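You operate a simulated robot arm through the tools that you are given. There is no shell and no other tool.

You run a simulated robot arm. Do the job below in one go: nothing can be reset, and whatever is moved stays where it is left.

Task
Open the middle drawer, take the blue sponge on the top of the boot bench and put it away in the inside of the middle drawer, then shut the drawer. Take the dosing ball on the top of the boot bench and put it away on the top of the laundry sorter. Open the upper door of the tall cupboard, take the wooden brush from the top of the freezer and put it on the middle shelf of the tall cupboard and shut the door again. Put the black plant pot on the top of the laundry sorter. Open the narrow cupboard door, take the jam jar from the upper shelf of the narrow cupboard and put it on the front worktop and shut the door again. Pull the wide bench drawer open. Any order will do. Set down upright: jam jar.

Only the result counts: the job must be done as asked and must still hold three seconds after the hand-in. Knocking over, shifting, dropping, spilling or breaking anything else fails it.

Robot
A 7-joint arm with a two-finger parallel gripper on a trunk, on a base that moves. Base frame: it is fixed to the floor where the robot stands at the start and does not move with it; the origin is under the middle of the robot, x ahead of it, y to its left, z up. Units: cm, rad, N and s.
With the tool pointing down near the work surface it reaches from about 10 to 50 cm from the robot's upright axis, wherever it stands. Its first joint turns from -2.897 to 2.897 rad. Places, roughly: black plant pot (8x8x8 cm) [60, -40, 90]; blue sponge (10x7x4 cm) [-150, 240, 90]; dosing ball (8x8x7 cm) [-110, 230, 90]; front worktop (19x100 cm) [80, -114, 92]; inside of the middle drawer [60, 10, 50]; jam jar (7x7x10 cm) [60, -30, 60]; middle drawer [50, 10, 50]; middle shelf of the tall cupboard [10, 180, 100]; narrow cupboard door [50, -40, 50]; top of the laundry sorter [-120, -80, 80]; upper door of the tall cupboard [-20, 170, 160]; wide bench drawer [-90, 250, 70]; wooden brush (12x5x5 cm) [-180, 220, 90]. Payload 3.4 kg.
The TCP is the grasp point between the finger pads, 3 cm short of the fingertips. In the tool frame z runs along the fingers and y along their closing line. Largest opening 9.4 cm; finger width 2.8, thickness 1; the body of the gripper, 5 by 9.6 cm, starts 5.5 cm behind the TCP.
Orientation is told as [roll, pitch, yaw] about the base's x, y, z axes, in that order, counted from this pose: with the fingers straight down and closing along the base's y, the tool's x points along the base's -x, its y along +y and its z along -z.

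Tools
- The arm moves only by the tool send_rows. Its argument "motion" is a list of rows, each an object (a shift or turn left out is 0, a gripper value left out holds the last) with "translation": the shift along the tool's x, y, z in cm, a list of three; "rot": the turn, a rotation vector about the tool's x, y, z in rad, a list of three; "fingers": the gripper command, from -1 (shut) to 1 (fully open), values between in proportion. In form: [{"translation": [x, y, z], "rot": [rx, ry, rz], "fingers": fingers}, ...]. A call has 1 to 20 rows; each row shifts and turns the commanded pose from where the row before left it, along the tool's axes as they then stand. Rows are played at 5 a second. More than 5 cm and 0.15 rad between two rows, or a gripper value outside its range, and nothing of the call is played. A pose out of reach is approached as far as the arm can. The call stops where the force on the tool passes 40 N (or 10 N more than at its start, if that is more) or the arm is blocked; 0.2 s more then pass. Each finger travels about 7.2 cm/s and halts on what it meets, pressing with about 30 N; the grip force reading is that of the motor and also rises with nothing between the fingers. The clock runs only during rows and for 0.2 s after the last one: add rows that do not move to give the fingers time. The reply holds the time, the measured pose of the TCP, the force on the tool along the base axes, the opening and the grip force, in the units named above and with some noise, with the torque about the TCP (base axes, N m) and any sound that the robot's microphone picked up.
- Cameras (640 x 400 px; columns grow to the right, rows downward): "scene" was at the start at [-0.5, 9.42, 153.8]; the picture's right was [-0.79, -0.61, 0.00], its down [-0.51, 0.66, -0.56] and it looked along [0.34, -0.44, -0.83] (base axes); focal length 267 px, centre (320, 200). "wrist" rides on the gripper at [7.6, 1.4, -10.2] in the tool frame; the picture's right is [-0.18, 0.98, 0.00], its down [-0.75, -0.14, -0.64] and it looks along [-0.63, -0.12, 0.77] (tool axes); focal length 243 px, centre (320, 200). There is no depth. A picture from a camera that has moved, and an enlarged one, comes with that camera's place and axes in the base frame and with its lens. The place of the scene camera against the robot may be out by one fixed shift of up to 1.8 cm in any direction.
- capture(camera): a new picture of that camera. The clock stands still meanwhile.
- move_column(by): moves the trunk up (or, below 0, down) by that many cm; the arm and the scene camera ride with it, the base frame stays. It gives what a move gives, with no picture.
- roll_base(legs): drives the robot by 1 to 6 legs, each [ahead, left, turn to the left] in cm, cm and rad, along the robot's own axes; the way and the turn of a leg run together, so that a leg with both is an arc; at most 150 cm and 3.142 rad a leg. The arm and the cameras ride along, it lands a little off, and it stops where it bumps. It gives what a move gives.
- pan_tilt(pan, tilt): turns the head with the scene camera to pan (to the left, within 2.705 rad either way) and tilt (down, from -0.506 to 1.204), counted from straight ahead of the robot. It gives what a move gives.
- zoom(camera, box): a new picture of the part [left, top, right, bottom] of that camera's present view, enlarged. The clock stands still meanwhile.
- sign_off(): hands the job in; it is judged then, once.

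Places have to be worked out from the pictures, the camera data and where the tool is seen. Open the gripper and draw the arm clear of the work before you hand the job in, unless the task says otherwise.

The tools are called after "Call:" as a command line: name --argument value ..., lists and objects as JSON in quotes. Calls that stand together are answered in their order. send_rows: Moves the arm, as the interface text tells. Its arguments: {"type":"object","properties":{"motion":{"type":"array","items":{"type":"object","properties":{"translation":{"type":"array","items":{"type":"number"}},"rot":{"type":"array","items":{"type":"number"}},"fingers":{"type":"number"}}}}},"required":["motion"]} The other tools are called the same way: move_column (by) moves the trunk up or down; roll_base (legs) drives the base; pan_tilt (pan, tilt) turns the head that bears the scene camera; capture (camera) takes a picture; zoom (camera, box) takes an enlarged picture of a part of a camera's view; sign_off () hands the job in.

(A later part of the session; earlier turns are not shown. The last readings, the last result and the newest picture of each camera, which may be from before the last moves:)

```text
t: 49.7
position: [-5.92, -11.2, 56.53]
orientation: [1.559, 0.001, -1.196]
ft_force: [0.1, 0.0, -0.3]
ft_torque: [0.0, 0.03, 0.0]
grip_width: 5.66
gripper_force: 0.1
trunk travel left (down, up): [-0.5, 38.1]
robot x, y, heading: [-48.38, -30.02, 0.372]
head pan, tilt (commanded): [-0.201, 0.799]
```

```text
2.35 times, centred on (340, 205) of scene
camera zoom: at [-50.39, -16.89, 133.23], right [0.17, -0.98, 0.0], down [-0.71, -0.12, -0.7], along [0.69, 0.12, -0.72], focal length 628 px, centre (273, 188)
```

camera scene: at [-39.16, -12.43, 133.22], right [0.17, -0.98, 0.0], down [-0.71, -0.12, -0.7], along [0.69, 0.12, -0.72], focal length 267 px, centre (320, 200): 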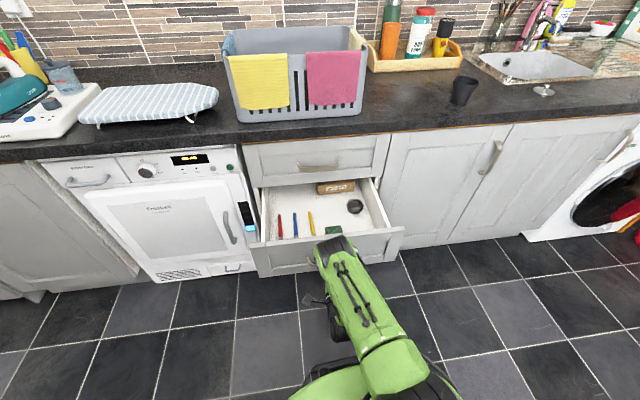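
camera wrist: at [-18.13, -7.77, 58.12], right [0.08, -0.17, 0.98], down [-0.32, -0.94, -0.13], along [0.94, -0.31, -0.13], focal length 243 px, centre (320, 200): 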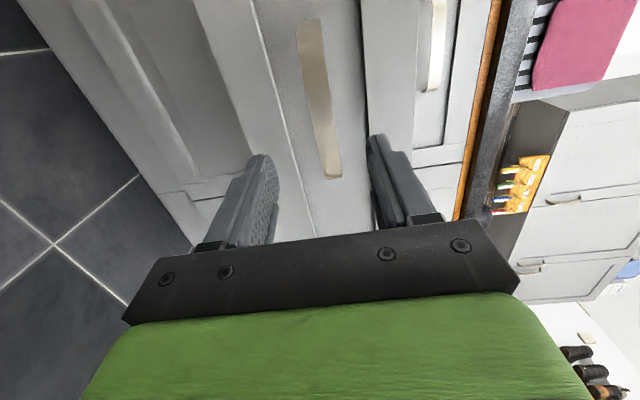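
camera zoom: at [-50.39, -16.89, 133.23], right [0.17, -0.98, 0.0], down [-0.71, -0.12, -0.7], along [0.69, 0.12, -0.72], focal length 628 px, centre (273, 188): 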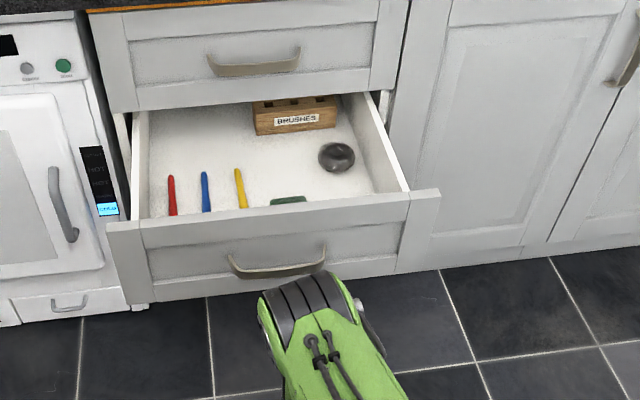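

The drawer is free of the gripper. I'll raise the trunk and arm back up and return the tool to pointing down for travel.

Call:
move_column --by 22

Call:
send_rows --motion '[{"translation": [0, 5, 0]}, {"translation": [0, 5, 0]}, {"translation": [0, 5, 0]}, {"translation": [0, 5, 0]}, {"translation": [0, 5, 0]}, {"translation": [0, 5, 0]}, {"translation": [0, 5, 0]}, {"translation": [0, 3, 0]}]'

Call:
send_rows --motion '[{"rot": [0, 0, -0.1428]}, {"rot": [0, 0, -0.1428]}, {"rot": [0, 0, -0.1428]}, {"rot": [0, 0, -0.1428]}, {"rot": [0, 0, -0.1428]}, {"rot": [0, 0, -0.1428]}, {"rot": [0, 0, -0.1428]}, {"rot": [0, 0, -0.1428]}, {"rot": [0, 0, -0.1428]}, {"rot": [0, 0, -0.1428]}, {"rot": [0, 0, -0.1428]}]'

Call:
send_rows --motion '[{"rot": [0, 0.1428, 0]}, {"rot": [0, 0.1428, 0]}, {"rot": [0, 0.1428, 0]}, {"rot": [0, 0.1428, 0]}, {"rot": [0, 0.1428, 0]}, {"rot": [0, 0.1428, 0]}, {"rot": [0, 0.1428, 0]}, {"rot": [0, 0.1428, 0]}, {"rot": [0, 0.1428, 0]}, {"rot": [0, 0.1428, 0]}, {"rot": [0, 0.1428, 0]}]'

```text
t: 52.0
position: [-5.84, -11.15, 78.41]
orientation: [1.556, 0.001, -1.197]
ft_force: [1.0, -0.9, 1.4]
ft_torque: [0.0, 0.0, -0.02]
grip_width: 5.64
gripper_force: 0.1
trunk travel left (down, up): [-22.5, 16.1]
robot x, y, heading: [-48.29, -30.38, 0.376]
head pan, tilt (commanded): [-0.201, 0.799]
```

```text
t: 53.9
position: [-5.2, -10.76, 115.23]
orientation: [1.542, 0.002, -1.193]
ft_force: [0.4, -0.7, -0.9]
ft_torque: [0.01, 0.01, 0.0]
grip_width: 5.65
gripper_force: 0.1
out of reach, approached as far as the arm can: row 8
trunk travel left (down, up): [-22.5, 16.1]
robot x, y, heading: [-48.15, -30.06, 0.375]
head pan, tilt (commanded): [-0.201, 0.799]
```

```text
t: 56.2
position: [-5.4, -11.01, 116.51]
orientation: [-0.135, -1.557, 0.512]
ft_force: [0.7, -0.8, -0.2]
ft_torque: [0.02, 0.0, -0.01]
grip_width: 5.66
gripper_force: 0.1
trunk travel left (down, up): [-22.5, 16.1]
robot x, y, heading: [-48.18, -29.91, 0.372]
head pan, tilt (commanded): [-0.201, 0.799]
```

```text
t: 58.6
position: [-5.19, -11.05, 116.45]
orientation: [0.001, 0.013, 0.377]
ft_force: [-0.3, 0.1, -0.4]
ft_torque: [-0.01, 0.02, 0.0]
grip_width: 5.64
gripper_force: 0.1
trunk travel left (down, up): [-22.5, 16.1]
robot x, y, heading: [-48.05, -29.73, 0.371]
head pan, tilt (commanded): [-0.201, 0.799]
```

Tool is down again at z≈116. I'll turn left to face the boot bench and drive toward it, stopping well short to look.

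Call:
roll_base --legs '[[0, 0, 1.514], [150, 0, 0], [25, 0, 0]]'

Call:
pan_tilt --pan 0.0 --tilt 0.55

Call:
capture --camera "scene"

Call:
capture --camera "wrist"

```text
t: 71.3
position: [-118.17, 182.19, 116.4]
orientation: [0.003, 0.014, 1.878]
ft_force: [-1.2, 0.5, -0.4]
ft_torque: [-0.02, 0.0, -0.01]
grip_width: 5.64
gripper_force: 0.1
trunk travel left (down, up): [-22.5, 16.1]
robot x, y, heading: [-101.74, 138.14, 1.877]
head pan, tilt (commanded): [-0.201, 0.799]
```

```text
t: 72.0
position: [-118.09, 182.04, 116.47]
orientation: [0.001, 0.013, 1.879]
ft_force: [0.2, 0.4, 0.1]
ft_torque: [0.0, 0.01, 0.01]
grip_width: 5.62
gripper_force: 0.0
trunk travel left (down, up): [-22.5, 16.1]
robot x, y, heading: [-102.32, 138.07, 1.881]
head pan, tilt (commanded): [0.0, 0.55]
```

```text
taken
camera scene: at [-116.29, 136.13, 157.3], right [0.95, 0.3, 0.0], down [0.16, -0.5, -0.85], along [-0.26, 0.81, -0.52], focal length 267 px, centre (320, 200)
```

scene: 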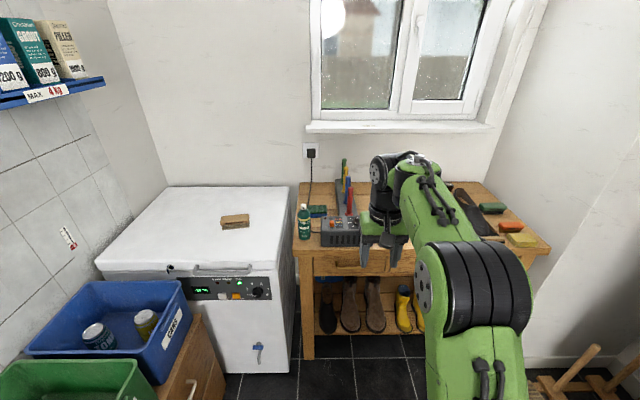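

```text
taken
camera wrist: at [-117.19, 174.68, 126.84], right [-0.99, -0.12, 0.0], down [-0.1, 0.77, 0.63], along [-0.08, 0.63, -0.77], focal length 243 px, centre (320, 200)
```

wrist: 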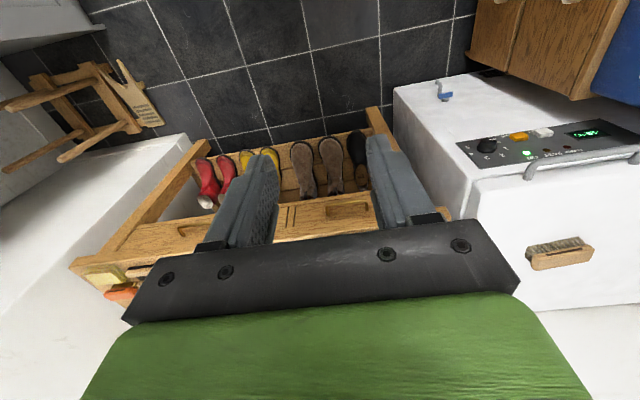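

I'm in front of the bench and freezer. Let me zoom to identify the sponge behind the tray, the ball and the brush.

Call:
zoom --camera "scene" --box '[200, 140, 400, 290]'

Call:
zoom --camera "scene" --box '[440, 160, 640, 400]'

```text
2.67 times, centred on (300, 215) of scene
camera zoom: at [-116.29, 136.13, 157.3], right [0.95, 0.3, 0.0], down [0.16, -0.5, -0.85], along [-0.26, 0.81, -0.52], focal length 712 px, centre (373, 160)
```

zoom: 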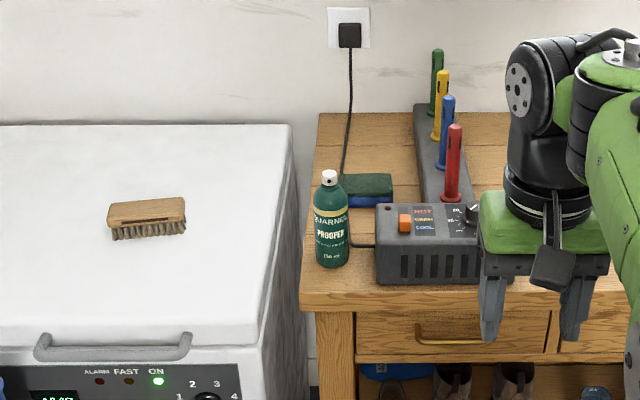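

```text
1.67 times, centred on (540, 280) of scene
camera zoom: at [-116.29, 136.13, 157.3], right [0.95, 0.3, 0.0], down [0.16, -0.5, -0.85], along [-0.26, 0.81, -0.52], focal length 445 px, centre (-47, 67)
```

zoom: 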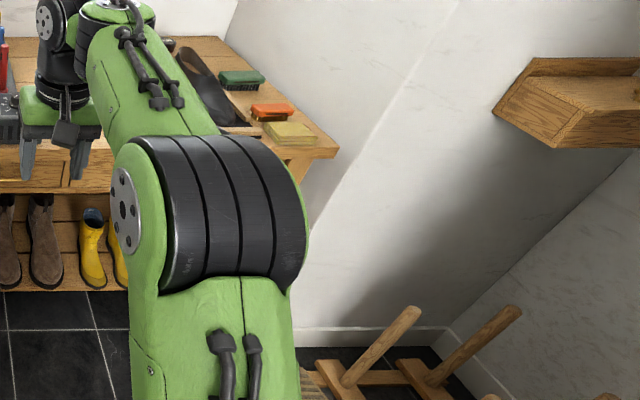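

The blue sponge (with green scourer top) is behind the green bottle at about [-151.6, 241.3, 82]; bench top z≈80, front edge V≈252 in room axes. I'll shift left to line up with it and creep forward.

Call:
roll_base --legs '[[0, 13, 0.01], [42, 0, 0]]'

Call:
pan_tilt --pan -0.2 --tilt 0.8

Call:
capture --camera "scene"

Call:
capture --camera "wrist"

```text
t: 75.5
position: [-144.34, 217.8, 116.51]
orientation: [0.0, 0.014, 1.89]
ft_force: [0.0, 0.4, 0.6]
ft_torque: [0.0, 0.01, -0.01]
grip_width: 5.62
gripper_force: 0.1
trunk travel left (down, up): [-22.5, 16.1]
robot x, y, heading: [-127.58, 173.68, 1.891]
head pan, tilt (commanded): [0.0, 0.55]
```

```text
t: 76.3
position: [-144.28, 217.78, 116.41]
orientation: [0.003, 0.012, 1.891]
ft_force: [0.8, -0.5, -0.3]
ft_torque: [-0.01, 0.0, -0.02]
grip_width: 5.65
gripper_force: 0.1
trunk travel left (down, up): [-22.5, 16.1]
robot x, y, heading: [-127.78, 173.37, 1.888]
head pan, tilt (commanded): [-0.201, 0.799]
```

```text
taken
camera scene: at [-139.99, 171.2, 155.18], right [0.99, 0.12, 0.0], down [0.09, -0.71, -0.7], along [-0.08, 0.69, -0.72], focal length 267 px, centre (320, 200)
```

scene: 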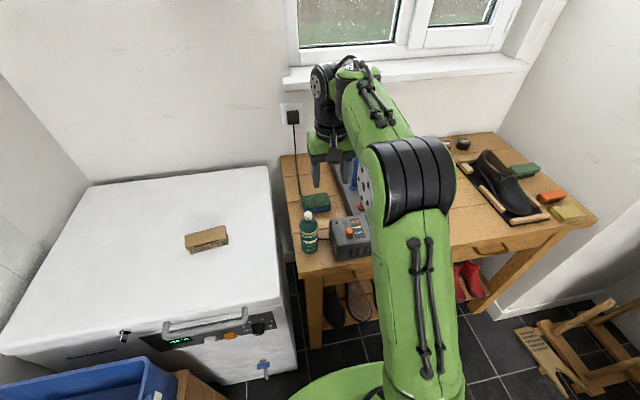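

```text
taken
camera wrist: at [-143.25, 210.25, 126.84], right [-0.99, -0.14, 0.0], down [-0.11, 0.77, 0.63], along [-0.08, 0.63, -0.77], focal length 243 px, centre (320, 200)
```

wrist: 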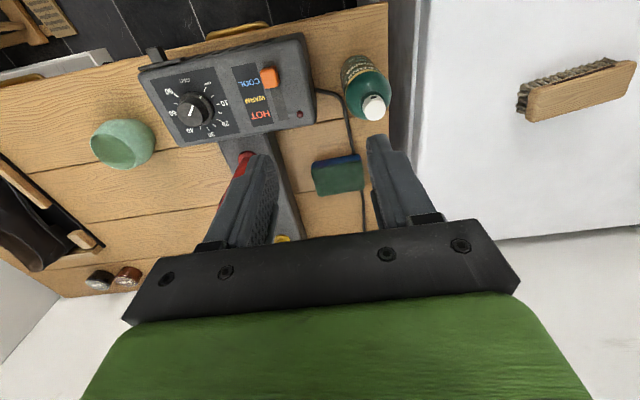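

The wrist view shows sponge, ball and brush clearly. Before creeping closer I'll check the base's front edge against the bench with a steep head tilt.

Call:
pan_tilt --pan 0.1 --tilt 1.2

Call:
capture --camera "scene"

```text
t: 77.1
position: [-144.27, 217.73, 116.58]
orientation: [0.004, 0.012, 1.892]
ft_force: [-0.1, 0.0, 0.6]
ft_torque: [0.02, 0.0, -0.02]
grip_width: 5.64
gripper_force: 0.0
trunk travel left (down, up): [-22.5, 16.1]
robot x, y, heading: [-127.78, 173.89, 1.891]
head pan, tilt (commanded): [0.099, 1.201]
```

```text
taken
camera scene: at [-141.3, 168.31, 152.4], right [0.91, 0.41, 0.0], down [0.38, -0.85, -0.36], along [-0.15, 0.33, -0.93], focal length 267 px, centre (320, 200)
```

scene: 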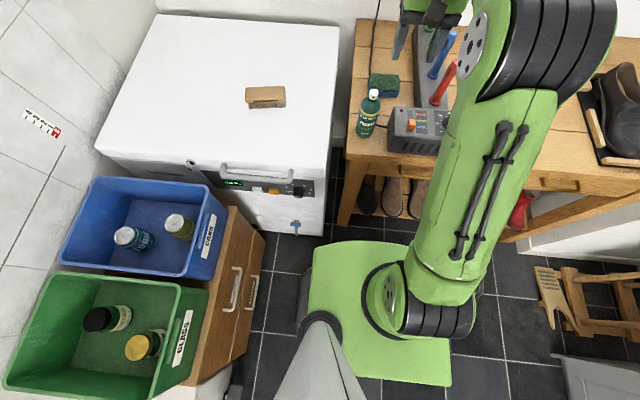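

The base front is about 27–29 cm ahead of the axis and the bench legs are at V≈250, so I can creep 10 cm more. I'll do that and then turn the tool 90° so the fingers will close across the sponge's 7 cm side.

Call:
roll_base --legs '[[10.5, 0, 0]]'

Call:
send_rows --motion '[{"rot": [0, 0, 0.1428], "fingers": 1}, {"rot": [0, 0, 0.1428]}, {"rot": [0, 0, 0.1428]}, {"rot": [0, 0, 0.1428]}, {"rot": [0, 0, 0.1428]}, {"rot": [0, 0, 0.1428]}, {"rot": [0, 0, 0.1428]}, {"rot": [0, 0, 0.1428]}, {"rot": [0, 0, 0.1428]}, {"rot": [0, 0, 0.1428]}, {"rot": [0, 0, 0.1428]}]'

Call:
capture --camera "wrist"

```text
t: 78.3
position: [-147.6, 227.87, 116.49]
orientation: [0.002, 0.015, 1.892]
ft_force: [-1.3, 0.6, -0.3]
ft_torque: [-0.03, 0.01, -0.03]
grip_width: 5.63
gripper_force: 0.0
trunk travel left (down, up): [-22.5, 16.1]
robot x, y, heading: [-130.63, 183.88, 1.894]
head pan, tilt (commanded): [0.099, 1.201]
```

```text
t: 80.7
position: [-147.68, 227.69, 116.43]
orientation: [-0.011, 0.002, 0.319]
ft_force: [-0.4, 1.3, 0.7]
ft_torque: [0.01, 0.01, 0.01]
grip_width: 9.4
gripper_force: 0.1
trunk travel left (down, up): [-22.5, 16.1]
robot x, y, heading: [-131.04, 183.72, 1.892]
head pan, tilt (commanded): [0.099, 1.201]
```

```text
taken
camera wrist: at [-155.33, 226.89, 126.73], right [-0.13, 0.99, -0.01], down [0.76, 0.11, 0.64], along [0.64, 0.08, -0.77], focal length 243 px, centre (320, 200)
```

wrist: 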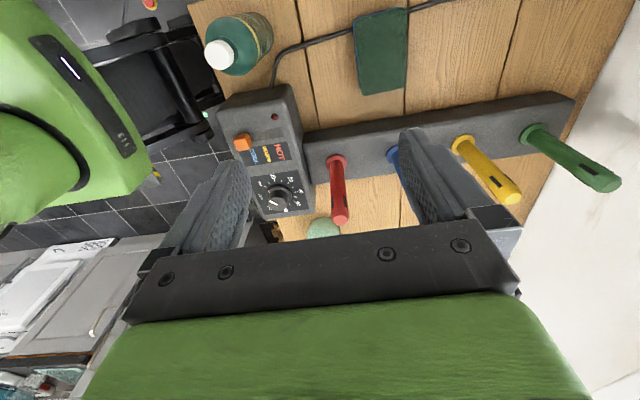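

Sponge center triangulates to about [-150.2, 235.7], top z≈87–88. I'll move above it (biased slightly away from the cable), to z=100, checking reach.

Call:
send_rows --motion '[{"translation": [-0.5, 2.8, 3.9]}, {"translation": [-0.5, 2.8, 3.9]}, {"translation": [-0.5, 2.8, 3.9]}, {"translation": [0, 0, 4.5]}, {}]'

Call:
capture --camera "wrist"

Call:
pan_tilt --pan -0.1 --tilt 0.8

Call:
capture --camera "scene"

```text
t: 81.9
position: [-148.85, 236.02, 100.11]
orientation: [-0.014, 0.0, 0.322]
ft_force: [0.2, -0.5, 0.0]
ft_torque: [-0.01, -0.01, 0.0]
grip_width: 9.4
gripper_force: 0.1
trunk travel left (down, up): [-22.5, 16.1]
robot x, y, heading: [-130.77, 184.11, 1.893]
head pan, tilt (commanded): [0.099, 1.201]
```

```text
taken
camera wrist: at [-156.56, 235.14, 110.33], right [-0.14, 0.99, -0.01], down [0.76, 0.11, 0.64], along [0.64, 0.08, -0.77], focal length 243 px, centre (320, 200)
```

wrist: 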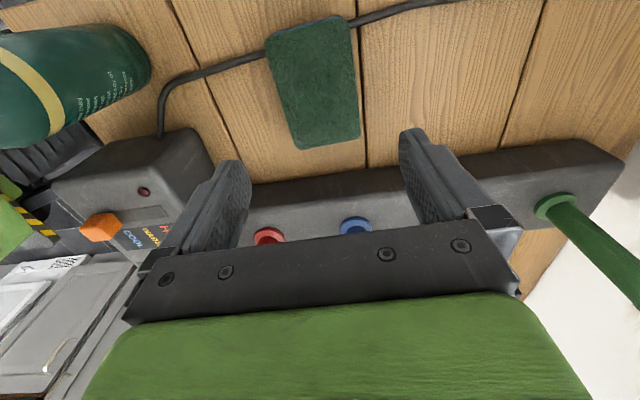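

```text
t: 82.8
position: [-148.8, 235.89, 100.18]
orientation: [-0.013, 0.001, 0.32]
ft_force: [-0.2, -0.3, 0.1]
ft_torque: [0.01, 0.04, 0.0]
grip_width: 9.4
gripper_force: 0.0
trunk travel left (down, up): [-22.5, 16.1]
robot x, y, heading: [-130.95, 183.65, 1.89]
head pan, tilt (commanded): [-0.099, 0.799]
```

```text
taken
camera scene: at [-144.1, 181.06, 155.17], right [0.98, 0.22, 0.0], down [0.16, -0.7, -0.7], along [-0.15, 0.68, -0.72], focal length 267 px, centre (320, 200)
```

scene: 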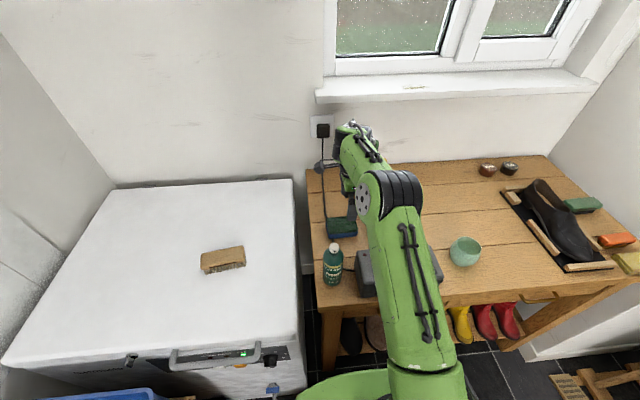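

Reach is fine. Sponge: center V=270.7, U=-69, top z≈87.5 (its 10 cm length checks out), so bench top ≈83.5. I'll descend to TCP z≈87.3 and close.

Call:
send_rows --motion '[{"translation": [0, 0.1, 4]}, {"translation": [0, 0, 4]}, {"translation": [0, 0, 2.5]}, {"translation": [0, 0, 1.2]}, {"translation": [0, 0, 1.0]}, {}]'

Call:
capture --camera "wrist"

```text
t: 83.9
position: [-148.9, 236.39, 89.08]
orientation: [0.003, 0.002, 0.321]
ft_force: [1.4, -6.4, 19.2]
ft_torque: [-1.07, -0.58, -0.16]
grip_width: 9.4
gripper_force: 0.1
trunk travel left (down, up): [-22.5, 16.1]
robot x, y, heading: [-130.79, 183.67, 1.895]
head pan, tilt (commanded): [-0.099, 0.799]
stopped in row 5: the force on the tool passed its limit at 52 N (the readings are from after the stop); the commanded pose is now the measured one
```

```text
taken
camera wrist: at [-156.43, 235.22, 99.3], right [-0.13, 0.99, 0.0], down [0.76, 0.1, 0.64], along [0.63, 0.09, -0.77], focal length 243 px, centre (320, 200)
```

wrist: 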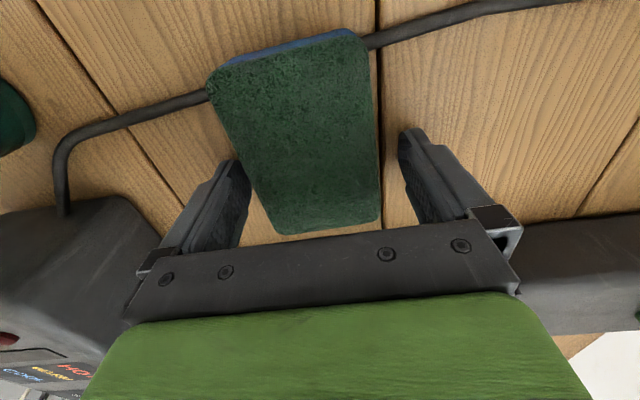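

The near fingertip touched the bench top (tip z≈86.1), so the bench is at ~86. I'll lift 0.5 cm and close on the sponge.

Call:
send_rows --motion '[{"translation": [0, -0.3, -0.5]}, {"fingers": -1}, {}, {}, {}, {}]'

Call:
capture --camera "wrist"

```text
t: 85.3
position: [-148.87, 236.04, 89.18]
orientation: [0.0, 0.002, 0.323]
ft_force: [0.2, 0.9, -0.8]
ft_torque: [-0.01, 0.02, -0.01]
grip_width: 6.73
gripper_force: 29.6
trunk travel left (down, up): [-22.5, 16.1]
robot x, y, heading: [-131.12, 183.8, 1.888]
head pan, tilt (commanded): [-0.099, 0.799]
```

```text
taken
camera wrist: at [-156.39, 235.03, 99.52], right [-0.14, 0.99, 0.0], down [0.76, 0.1, 0.64], along [0.63, 0.09, -0.77], focal length 243 px, centre (320, 200)
```

wrist: 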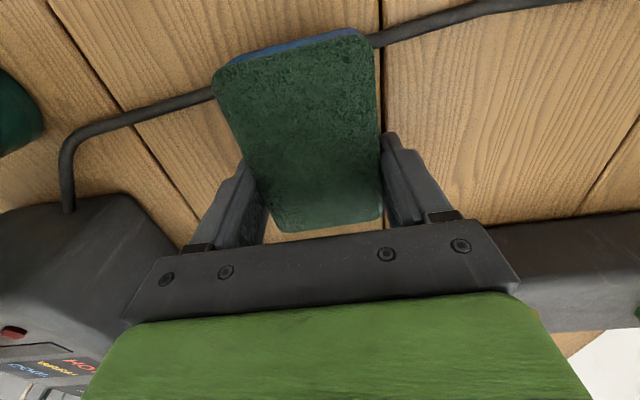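

Sponge gripped at 6.7 cm. I'll lift straight up 20 cm and check that it's held and nothing else moved.

Call:
send_rows --motion '[{"translation": [0, 0, -2]}, {"translation": [0, 0, -4]}, {"translation": [0, 0, -4.5]}, {"translation": [0, 0, -4.5]}, {"translation": [0, 0, -4.5]}, {}]'

Call:
capture --camera "wrist"

Call:
capture --camera "scene"

```text
t: 86.7
position: [-148.81, 235.89, 108.83]
orientation: [-0.001, 0.002, 0.321]
ft_force: [0.4, 0.0, -0.3]
ft_torque: [0.0, -0.01, -0.01]
grip_width: 6.71
gripper_force: 29.9
trunk travel left (down, up): [-22.5, 16.1]
robot x, y, heading: [-131.13, 183.98, 1.888]
head pan, tilt (commanded): [-0.099, 0.799]
```

```text
taken
camera wrist: at [-156.47, 235.02, 119.07], right [-0.14, 0.99, 0.0], down [0.76, 0.1, 0.64], along [0.63, 0.09, -0.77], focal length 243 px, centre (320, 200)
```

wrist: 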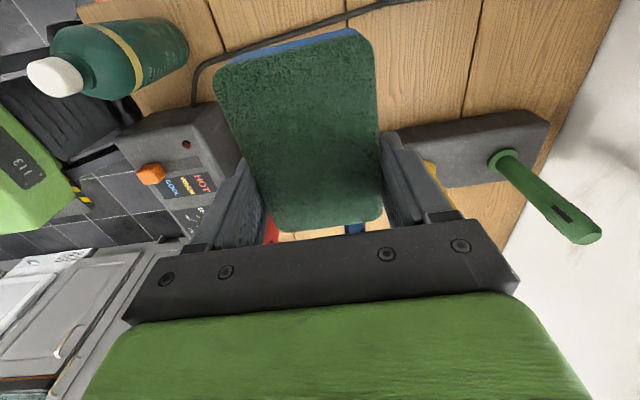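

```text
taken
camera scene: at [-144.11, 181.1, 155.17], right [0.98, 0.22, 0.0], down [0.16, -0.7, -0.7], along [-0.15, 0.68, -0.72], focal length 267 px, centre (320, 200)
```

scene: 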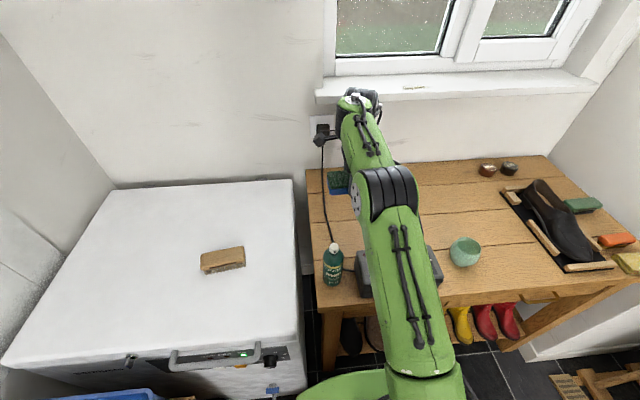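

The sponge is securely held and the cable stayed put. I'll raise the trunk a little, pull the arm in, and back away from the bench.

Call:
move_column --by 8

Call:
send_rows --motion '[{"translation": [0, -4, 0]}, {"translation": [0, -4, 0]}, {"translation": [0, -4, 0]}, {}]'

Call:
roll_base --legs '[[-55, 0, 0], [0, -12, 0], [0, 0, -1.572]]'

```text
t: 87.9
position: [-148.86, 235.88, 116.76]
orientation: [-0.001, 0.002, 0.321]
ft_force: [0.7, -1.3, 0.1]
ft_torque: [-0.03, -0.03, 0.02]
grip_width: 6.76
gripper_force: 30.0
trunk travel left (down, up): [-30.5, 8.1]
robot x, y, heading: [-131.1, 184.03, 1.889]
head pan, tilt (commanded): [-0.099, 0.799]
```

```text
t: 88.9
position: [-145.25, 224.7, 116.78]
orientation: [-0.001, 0.002, 0.321]
ft_force: [-1.1, 0.8, -0.1]
ft_torque: [-0.02, 0.01, -0.02]
grip_width: 6.75
gripper_force: 30.0
trunk travel left (down, up): [-30.5, 8.1]
robot x, y, heading: [-130.69, 183.79, 1.893]
head pan, tilt (commanded): [-0.099, 0.799]
```

```text
t: 96.7
position: [-61.37, 149.11, 116.73]
orientation: [0.0, 0.001, -1.249]
ft_force: [0.3, -0.4, -0.4]
ft_torque: [0.03, -0.01, -0.02]
grip_width: 6.72
gripper_force: 30.0
trunk travel left (down, up): [-30.5, 8.1]
robot x, y, heading: [-102.11, 134.91, 0.323]
head pan, tilt (commanded): [-0.099, 0.799]
```

Now facing the tall cupboard side; I'll take a look at it for planning before going on to the drawer.

Call:
pan_tilt --pan 0.0 --tilt 0.2

Call:
capture --camera "scene"

```text
t: 97.7
position: [-61.45, 149.16, 116.85]
orientation: [-0.001, 0.003, -1.249]
ft_force: [0.3, 0.2, -0.9]
ft_torque: [0.02, 0.0, -0.01]
grip_width: 6.75
gripper_force: 29.4
trunk travel left (down, up): [-30.5, 8.1]
robot x, y, heading: [-102.27, 135.12, 0.327]
head pan, tilt (commanded): [0.0, 0.201]
```

```text
taken
camera scene: at [-102.78, 150.29, 168.52], right [0.32, -0.95, 0.0], down [-0.19, -0.06, -0.98], along [0.93, 0.31, -0.2], focal length 267 px, centre (320, 200)
```

scene: 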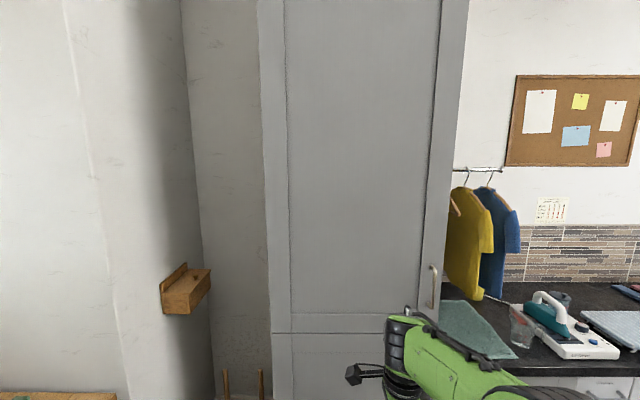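

The upper cupboard door is ~57 cm wide, hinge on the left, vertical handle at lower right (V≈138, z≈123). Now I'll strafe right along the counter to the open drawer.

Call:
roll_base --legs '[[0, -150, 0], [0, -27, 0]]'

Call:
pan_tilt --pan -0.1 --tilt 0.85

Call:
capture --camera "scene"

```text
t: 106.6
position: [-5.11, -17.17, 116.75]
orientation: [0.001, 0.004, -1.241]
ft_force: [-0.1, -0.1, -0.3]
ft_torque: [0.04, 0.0, -0.01]
grip_width: 6.76
gripper_force: 29.9
trunk travel left (down, up): [-30.5, 8.1]
robot x, y, heading: [-46.12, -31.63, 0.334]
head pan, tilt (commanded): [0.0, 0.201]
```

```text
t: 107.6
position: [-5.16, -17.16, 116.75]
orientation: [-0.002, 0.002, -1.242]
ft_force: [0.6, 0.6, 0.2]
ft_torque: [0.01, 0.03, -0.02]
grip_width: 6.73
gripper_force: 30.1
trunk travel left (down, up): [-30.5, 8.1]
robot x, y, heading: [-45.7, -31.62, 0.329]
head pan, tilt (commanded): [-0.099, 0.85]
```

```text
taken
camera scene: at [-47.67, -17.55, 162.77], right [0.23, -0.97, 0.0], down [-0.73, -0.17, -0.66], along [0.64, 0.15, -0.75], focal length 267 px, centre (320, 200)
```

scene: 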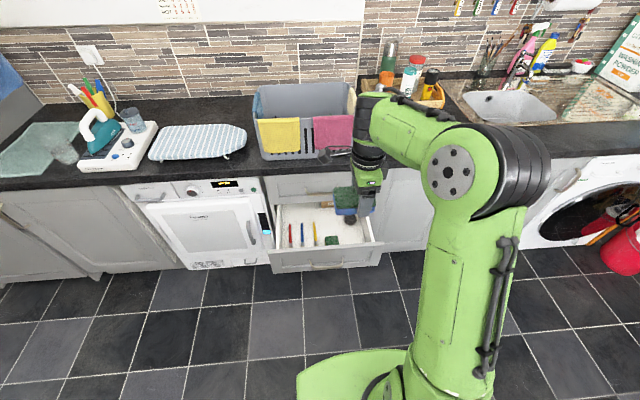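

I'll zoom into the drawer to pick a free spot, and look from the wrist too.

Call:
zoom --camera "scene" --box '[250, 160, 410, 280]'

Call:
capture --camera "wrist"

```text
3.33 times, centred on (330, 220) of scene
camera zoom: at [-47.67, -17.55, 162.77], right [0.23, -0.97, 0.0], down [-0.73, -0.17, -0.66], along [0.64, 0.15, -0.75], focal length 890 px, centre (287, 133)
```

zoom: 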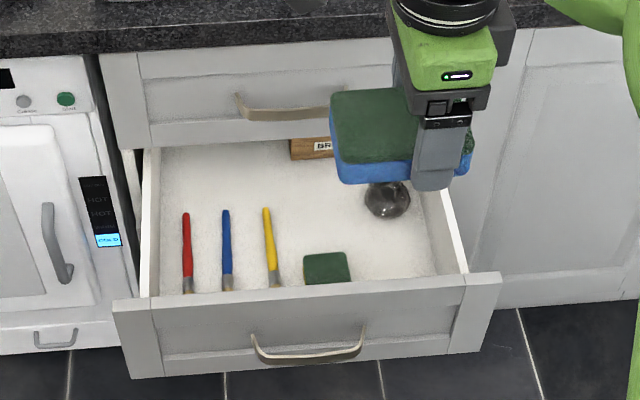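

```text
taken
camera wrist: at [-6.18, -9.42, 127.04], right [0.99, 0.14, 0.0], down [0.11, -0.76, 0.64], along [0.09, -0.63, -0.77], focal length 243 px, centre (320, 200)
```

wrist: 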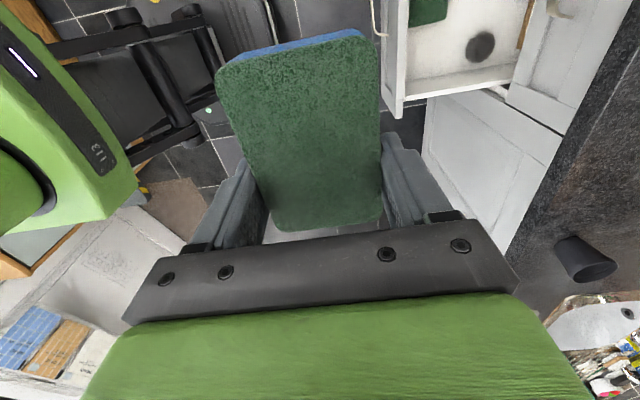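

A free spot lies at right-front of the drawer (U≈17.5, V≈-23), between the green sponge already there and the right wall, in front of the dark ball. I'll bring the held sponge above it.

Call:
roll_base --legs '[[27.5, -8, 0]]'

Call:
move_column --by -30

Call:
capture --camera "wrist"

Call:
capture --camera "scene"

```text
t: 109.6
position: [23.43, -15.84, 116.73]
orientation: [0.001, 0.002, -1.24]
ft_force: [0.4, 0.2, 0.7]
ft_torque: [0.01, 0.0, 0.02]
grip_width: 6.78
gripper_force: 30.2
trunk travel left (down, up): [-30.5, 8.1]
robot x, y, heading: [-17.9, -30.5, 0.329]
head pan, tilt (commanded): [-0.099, 0.85]
```

```text
t: 112.6
position: [23.36, -16.01, 86.76]
orientation: [0.001, 0.002, -1.242]
ft_force: [0.3, 0.2, -0.9]
ft_torque: [0.01, 0.02, 0.02]
grip_width: 6.75
gripper_force: 29.7
trunk travel left (down, up): [-0.5, 38.1]
robot x, y, heading: [-17.56, -30.16, 0.326]
head pan, tilt (commanded): [-0.099, 0.85]
```

```text
taken
camera wrist: at [22.3, -8.16, 97.1], right [0.99, 0.14, 0.0], down [0.11, -0.76, 0.64], along [0.09, -0.63, -0.77], focal length 243 px, centre (320, 200)
```

wrist: 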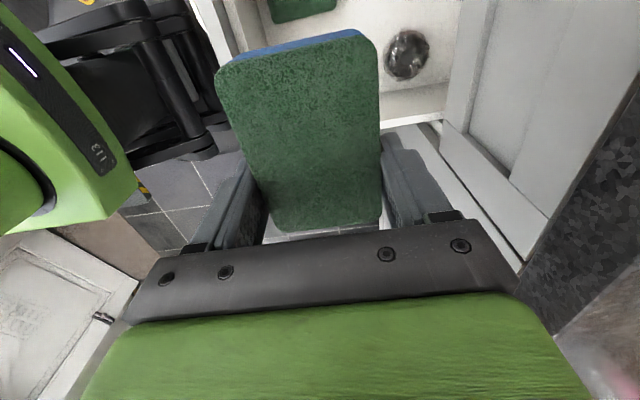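

```text
taken
camera scene: at [-19.2, -16.23, 132.82], right [0.23, -0.97, 0.0], down [-0.73, -0.17, -0.66], along [0.64, 0.15, -0.75], focal length 267 px, centre (320, 200)
```

scene: 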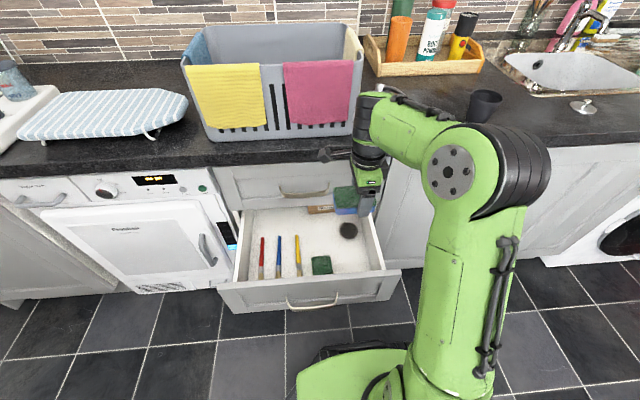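

The gap between the green sponge (right edge V≈-16.1) and the drawer's right wall (V≈-28.3) is 12 cm; I'll shift 1.3 cm right to center the sponge and descend.

Call:
send_rows --motion '[{"translation": [-1.3, 0, 0]}, {"translation": [0, 0, 4.5]}, {"translation": [0, 0, 4.5]}, {"translation": [0, 0, 4.5]}, {"translation": [0, 0, 4.5]}, {"translation": [0, 0, 4.5]}, {"translation": [0, 0, 3]}, {}]'

Call:
capture --camera "wrist"

Call:
zoom --camera "scene" --box '[200, 130, 440, 320]'

```text
t: 114.4
position: [23.75, -17.04, 61.24]
orientation: [0.002, 0.001, -1.242]
ft_force: [-0.5, -0.3, -0.1]
ft_torque: [-0.02, 0.02, 0.02]
grip_width: 6.76
gripper_force: 30.3
trunk travel left (down, up): [-0.5, 38.1]
robot x, y, heading: [-17.33, -30.35, 0.328]
head pan, tilt (commanded): [-0.099, 0.85]
```

```text
taken
camera wrist: at [22.71, -9.3, 71.67], right [0.99, 0.14, 0.0], down [0.11, -0.76, 0.64], along [0.09, -0.63, -0.77], focal length 243 px, centre (320, 200)
```

wrist: 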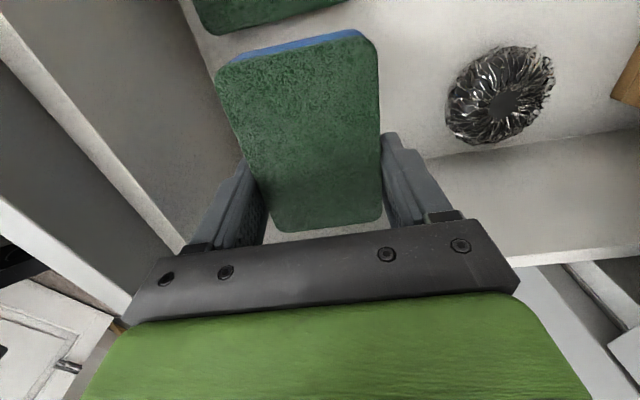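

```text
2.11 times, centred on (320, 225) of scene
camera zoom: at [-19.19, -16.22, 132.83], right [0.23, -0.97, 0.0], down [-0.73, -0.17, -0.66], along [0.64, 0.15, -0.75], focal length 562 px, centre (320, 147)
```

zoom: 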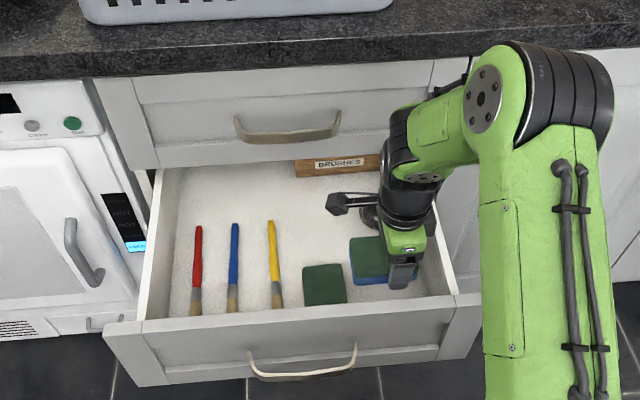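

The sponge is well placed over the free spot. I'll lower slowly until it touches the drawer floor.

Call:
send_rows --motion '[{"translation": [0, 0, 1.5]}, {"translation": [0, 0, 1.5]}, {"translation": [0, 0, 1]}, {"translation": [0, 0, 1]}, {"translation": [0, 0, 0.8]}, {}]'

Call:
capture --camera "wrist"

```text
t: 115.8
position: [23.84, -17.02, 55.5]
orientation: [0.002, 0.002, -1.242]
ft_force: [-0.5, -0.2, 0.2]
ft_torque: [0.01, -0.02, 0.03]
grip_width: 6.76
gripper_force: 30.0
trunk travel left (down, up): [-0.5, 38.1]
robot x, y, heading: [-17.46, -30.12, 0.328]
head pan, tilt (commanded): [-0.099, 0.85]
```

```text
taken
camera wrist: at [22.76, -9.31, 65.81], right [0.99, 0.14, 0.0], down [0.11, -0.76, 0.64], along [0.09, -0.63, -0.77], focal length 243 px, centre (320, 200)
```

wrist: 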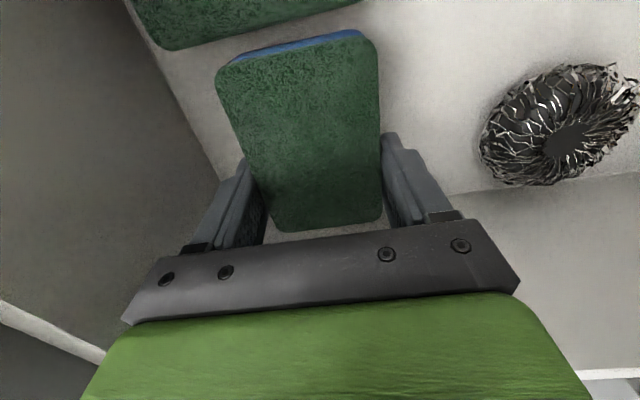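

No contact yet at z=55.5. I'll continue in half-centimetre steps.

Call:
send_rows --motion '[{"translation": [0, 0, 0.5]}, {"translation": [0, 0, 0.5]}, {"translation": [0, 0, 0.5]}, {}]'

```text
t: 116.8
position: [23.79, -17.03, 54.0]
orientation: [0.005, 0.002, -1.243]
ft_force: [0.6, -0.4, -0.4]
ft_torque: [-0.02, -0.01, -0.03]
grip_width: 6.76
gripper_force: 30.6
trunk travel left (down, up): [-0.5, 38.1]
robot x, y, heading: [-17.56, -30.33, 0.329]
head pan, tilt (commanded): [-0.099, 0.85]
```

Still free; a few more steps down.

Call:
send_rows --motion '[{"translation": [0, 0, 0.5]}, {"translation": [0, 0, 0.5]}, {"translation": [0, 0, 0.5]}, {}]'

Call:
capture --camera "wrist"

```text
t: 117.5
position: [24.28, -16.98, 53.52]
orientation: [0.014, 0.001, -1.243]
ft_force: [1.9, 0.5, 20.8]
ft_torque: [-0.11, 0.3, 0.0]
grip_width: 6.77
gripper_force: 29.8
trunk travel left (down, up): [-0.5, 38.1]
robot x, y, heading: [-17.7, -30.56, 0.328]
head pan, tilt (commanded): [-0.099, 0.85]
stopped in row 3: the force on the tool passed its limit at 48 N (the readings are from after the stop); the commanded pose is now the measured one
```

```text
taken
camera wrist: at [23.02, -9.24, 63.76], right [0.99, 0.14, 0.01], down [0.1, -0.76, 0.64], along [0.1, -0.63, -0.77], focal length 243 px, centre (320, 200)
```

wrist: 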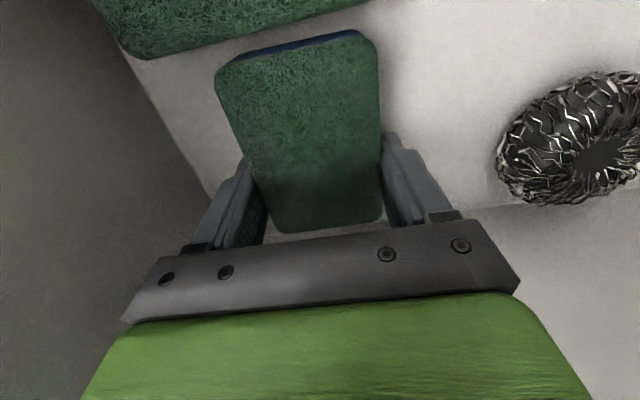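

The sponge is on the drawer floor. I'll ease up slightly, open the fingers, and rise out.

Call:
send_rows --motion '[{"translation": [0, 0, -0.2]}, {"fingers": 0.75}, {}, {}, {"translation": [0, 0, -2]}, {"translation": [0, 0, -4]}, {"translation": [0, 0, -4]}, {}]'

Call:
capture --camera "wrist"

```text
t: 119.2
position: [23.97, -16.93, 63.46]
orientation: [0.009, 0.002, -1.243]
ft_force: [-0.1, -0.4, -0.3]
ft_torque: [0.0, -0.02, 0.01]
grip_width: 8.23
gripper_force: 0.1
trunk travel left (down, up): [-0.5, 38.1]
robot x, y, heading: [-17.34, -30.28, 0.325]
head pan, tilt (commanded): [-0.099, 0.85]
```

```text
taken
camera wrist: at [22.77, -9.31, 73.79], right [0.99, 0.14, 0.01], down [0.1, -0.76, 0.64], along [0.1, -0.63, -0.77], focal length 243 px, centre (320, 200)
```

wrist: 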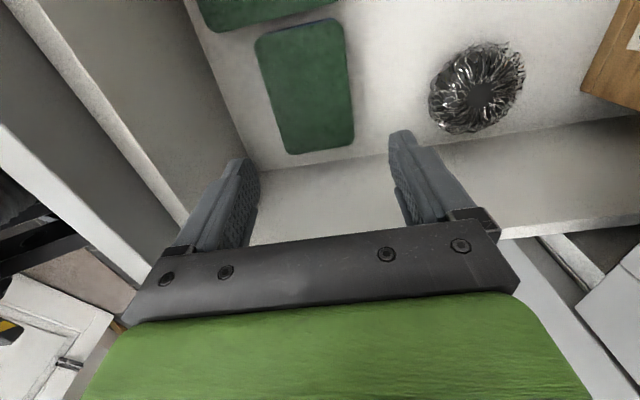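

The sponge rests flat in the drawer. I'll raise clear, back off, and re-orient the tool to point forward for pushing the drawer shut.

Call:
move_column --by 25

Call:
roll_base --legs '[[-34, 0, 0]]'

Call:
send_rows --motion '[{"rot": [-0.1428, 0, 0], "fingers": -1}, {"rot": [-0.1428, 0, 0]}, {"rot": [-0.1428, 0, 0]}, {"rot": [-0.1428, 0, 0]}, {"rot": [-0.1428, 0, 0]}, {"rot": [-0.1428, 0, 0]}, {"rot": [-0.1428, 0, 0]}, {"rot": [-0.1428, 0, 0]}, {"rot": [-0.1428, 0, 0]}, {"rot": [-0.1428, 0, 0]}, {"rot": [-0.1428, 0, 0]}]'

Call:
capture --camera "scene"

```text
t: 121.8
position: [23.99, -16.92, 88.32]
orientation: [0.009, 0.003, -1.245]
ft_force: [0.6, 1.0, -0.4]
ft_torque: [0.02, 0.01, -0.04]
grip_width: 8.22
gripper_force: 0.0
trunk travel left (down, up): [-25.5, 13.1]
robot x, y, heading: [-17.33, -30.21, 0.329]
head pan, tilt (commanded): [-0.099, 0.85]
```

```text
t: 124.0
position: [-8.43, -27.89, 88.41]
orientation: [0.011, 0.001, -1.245]
ft_force: [-0.2, -0.1, 0.3]
ft_torque: [0.0, -0.01, -0.02]
grip_width: 8.25
gripper_force: 0.0
trunk travel left (down, up): [-25.5, 13.1]
robot x, y, heading: [-49.7, -41.55, 0.328]
head pan, tilt (commanded): [-0.099, 0.85]
```

```text
t: 126.5
position: [-6.02, -26.7, 90.18]
orientation: [1.524, -0.005, -1.239]
ft_force: [-0.5, 0.7, 0.0]
ft_torque: [0.01, 0.02, -0.02]
grip_width: 0.0
gripper_force: 29.7
out of reach, approached as far as the arm can: row 11
trunk travel left (down, up): [-25.5, 13.1]
robot x, y, heading: [-49.83, -41.07, 0.329]
head pan, tilt (commanded): [-0.099, 0.85]
```

```text
taken
camera scene: at [-51.4, -26.79, 157.71], right [0.23, -0.97, 0.0], down [-0.73, -0.17, -0.66], along [0.64, 0.15, -0.75], focal length 267 px, centre (320, 200)
```

scene: 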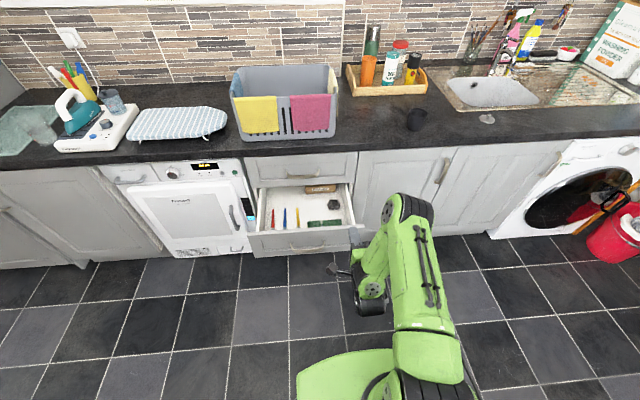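

I'll extend the arm a bit, finish levelling the tool, lower the trunk, and line up with the drawer centre.

Call:
send_rows --motion '[{"translation": [0, 0, 4]}, {"translation": [0, 0, 4], "rot": [-0.045, 0, 0]}, {}]'

Call:
roll_base --legs '[[0, 15, -0.01]]'

Call:
move_column --by -25.4

Call:
capture --camera "wrist"

```text
t: 127.2
position: [1.59, -24.14, 89.88]
orientation: [1.566, -0.001, -1.239]
ft_force: [-0.9, 0.2, -0.5]
ft_torque: [0.0, 0.0, -0.03]
grip_width: 0.0
gripper_force: 29.7
trunk travel left (down, up): [-25.5, 13.1]
robot x, y, heading: [-49.52, -41.08, 0.329]
head pan, tilt (commanded): [-0.099, 0.85]
```

```text
t: 128.6
position: [-3.0, -10.36, 89.78]
orientation: [1.567, -0.004, -1.252]
ft_force: [0.0, 0.5, -0.1]
ft_torque: [0.02, -0.01, -0.01]
grip_width: 0.0
gripper_force: 29.8
trunk travel left (down, up): [-25.5, 13.1]
robot x, y, heading: [-54.07, -27.19, 0.318]
head pan, tilt (commanded): [-0.099, 0.85]
```

```text
t: 131.2
position: [-2.95, -10.5, 64.47]
orientation: [1.566, -0.002, -1.249]
ft_force: [-0.3, 0.1, -0.9]
ft_torque: [0.02, 0.04, 0.0]
grip_width: 0.01
gripper_force: 30.0
trunk travel left (down, up): [-0.1, 38.5]
robot x, y, heading: [-54.25, -27.12, 0.316]
head pan, tilt (commanded): [-0.099, 0.85]
```

```text
taken
camera wrist: at [-15.14, -6.4, 65.94], right [0.06, -0.17, 0.98], down [-0.37, -0.92, -0.14], along [0.93, -0.36, -0.12], focal length 243 px, centre (320, 200)
```

wrist: 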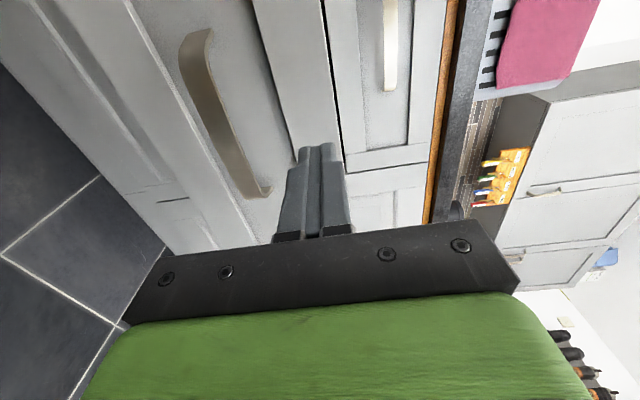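

The fingertips are aligned with the panel's top rail (panel top z≈66). I'll lower 1.7 cm and push the drawer shut by driving forward.

Call:
send_rows --motion '[{"translation": [0, -1.7, 0]}, {}]'

Call:
roll_base --legs '[[20, 0, 0]]'

Call:
capture --camera "scene"

```text
t: 131.8
position: [-2.95, -10.48, 62.76]
orientation: [1.565, -0.003, -1.249]
ft_force: [-0.4, -0.7, -1.0]
ft_torque: [0.0, -0.03, 0.0]
grip_width: 0.0
gripper_force: 29.6
trunk travel left (down, up): [-0.1, 38.5]
robot x, y, heading: [-54.07, -26.74, 0.318]
head pan, tilt (commanded): [-0.099, 0.85]
```

```text
t: 133.4
position: [15.97, -4.04, 62.71]
orientation: [1.564, -0.002, -1.248]
ft_force: [0.1, -0.4, -0.3]
ft_torque: [0.0, 0.03, -0.01]
grip_width: 0.02
gripper_force: 30.0
trunk travel left (down, up): [-0.1, 38.5]
robot x, y, heading: [-35.25, -20.68, 0.318]
head pan, tilt (commanded): [-0.099, 0.85]
```

```text
taken
camera scene: at [-37.02, -6.61, 132.45], right [0.22, -0.98, 0.0], down [-0.73, -0.16, -0.66], along [0.64, 0.14, -0.75], focal length 267 px, centre (320, 200)
```

scene: 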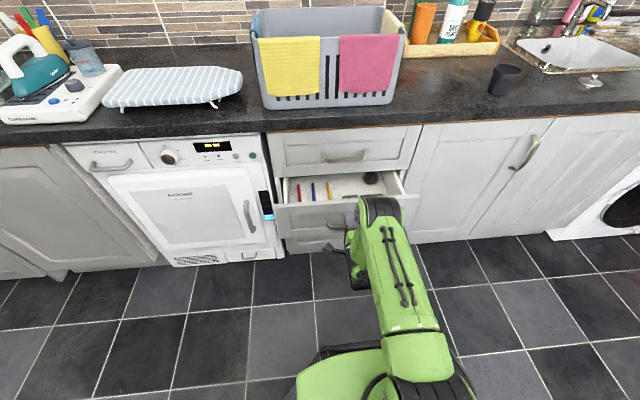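

The drawer is closing smoothly. I'll drive 13 cm more, then finish with gentle arm pushes.

Call:
roll_base --legs '[[13.5, 0, 0]]'

Call:
send_rows --motion '[{"translation": [0, 0, 0.7]}, {"translation": [0, 0, 0.7]}, {"translation": [0, 0, 0.7]}, {"translation": [0, 0, 0.7]}, {}]'

Call:
capture --camera "scene"

```text
t: 134.7
position: [28.73, 0.3, 62.63]
orientation: [1.564, -0.003, -1.245]
ft_force: [0.4, -0.3, 0.6]
ft_torque: [0.0, 0.0, 0.0]
grip_width: 0.0
gripper_force: 30.1
trunk travel left (down, up): [-0.1, 38.5]
robot x, y, heading: [-22.49, -16.27, 0.32]
head pan, tilt (commanded): [-0.099, 0.85]
```

```text
t: 135.7
position: [30.55, 0.75, 62.79]
orientation: [1.563, -0.002, -1.242]
ft_force: [-23.6, -7.0, 12.5]
ft_torque: [-0.04, -0.5, -0.29]
grip_width: 0.0
gripper_force: 30.1
trunk travel left (down, up): [-0.1, 38.5]
robot x, y, heading: [-22.89, -16.63, 0.323]
head pan, tilt (commanded): [-0.099, 0.85]
stopped in row 4: the force on the tool passed its limit at 52 N (the readings are from after the stop); the commanded pose is now the measured one
```

```text
taken
camera scene: at [-24.72, -2.51, 132.47], right [0.22, -0.98, 0.0], down [-0.73, -0.16, -0.66], along [0.65, 0.15, -0.75], focal length 267 px, centre (320, 200)
```

scene: 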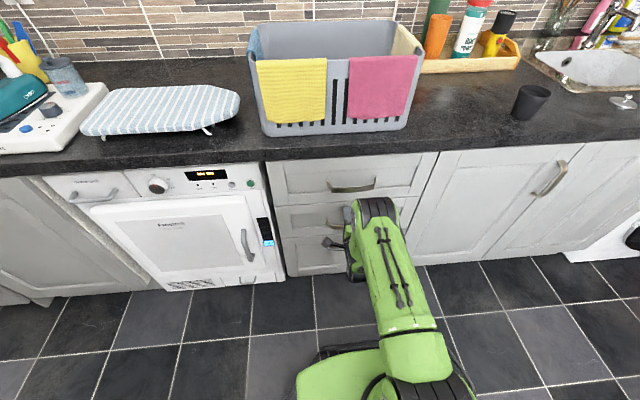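

The drawer is fully shut (same contact depth as at first). I'll back away and move right to study the narrow cupboard door.

Call:
roll_base --legs '[[-30, 0, 0], [0, -45, 0]]'

Call:
pan_tilt --pan 0.0 --tilt 0.7

Call:
capture --camera "scene"

Call:
capture --camera "wrist"

```text
t: 140.1
position: [16.44, -51.26, 62.45]
orientation: [1.559, -0.002, -1.248]
ft_force: [0.4, -0.5, -0.2]
ft_torque: [-0.02, 0.01, 0.04]
grip_width: 0.02
gripper_force: 30.2
trunk travel left (down, up): [-0.1, 38.5]
robot x, y, heading: [-37.13, -68.63, 0.32]
head pan, tilt (commanded): [-0.099, 0.85]
```

```text
t: 140.8
position: [16.55, -51.38, 62.4]
orientation: [1.558, -0.002, -1.248]
ft_force: [0.3, 0.5, 0.0]
ft_torque: [-0.03, 0.0, -0.01]
grip_width: 0.0
gripper_force: 29.9
trunk travel left (down, up): [-0.1, 38.5]
robot x, y, heading: [-36.98, -68.42, 0.321]
head pan, tilt (commanded): [0.0, 0.7]
```

```text
taken
camera scene: at [-38.15, -53.58, 133.67], right [0.31, -0.95, 0.0], down [-0.61, -0.2, -0.76], along [0.73, 0.24, -0.64], focal length 267 px, centre (320, 200)
```

scene: 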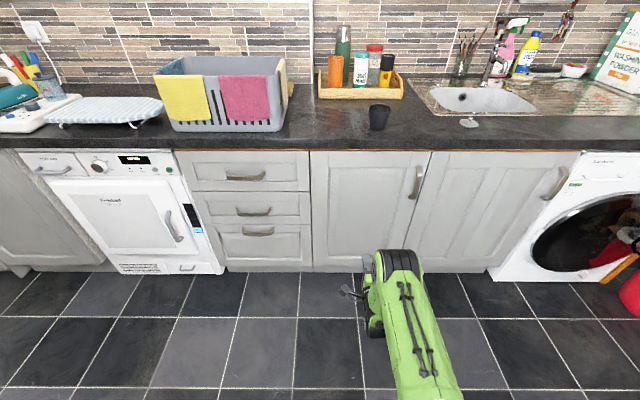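

```text
taken
camera wrist: at [4.38, -47.27, 64.0], right [0.07, -0.17, 0.98], down [-0.37, -0.92, -0.13], along [0.93, -0.35, -0.13], focal length 243 px, centre (320, 200)
```

wrist: 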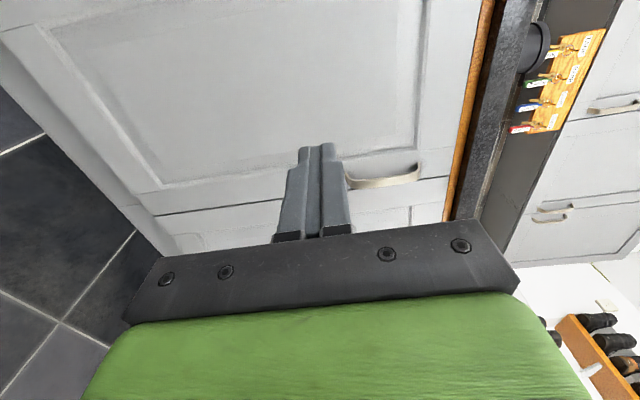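

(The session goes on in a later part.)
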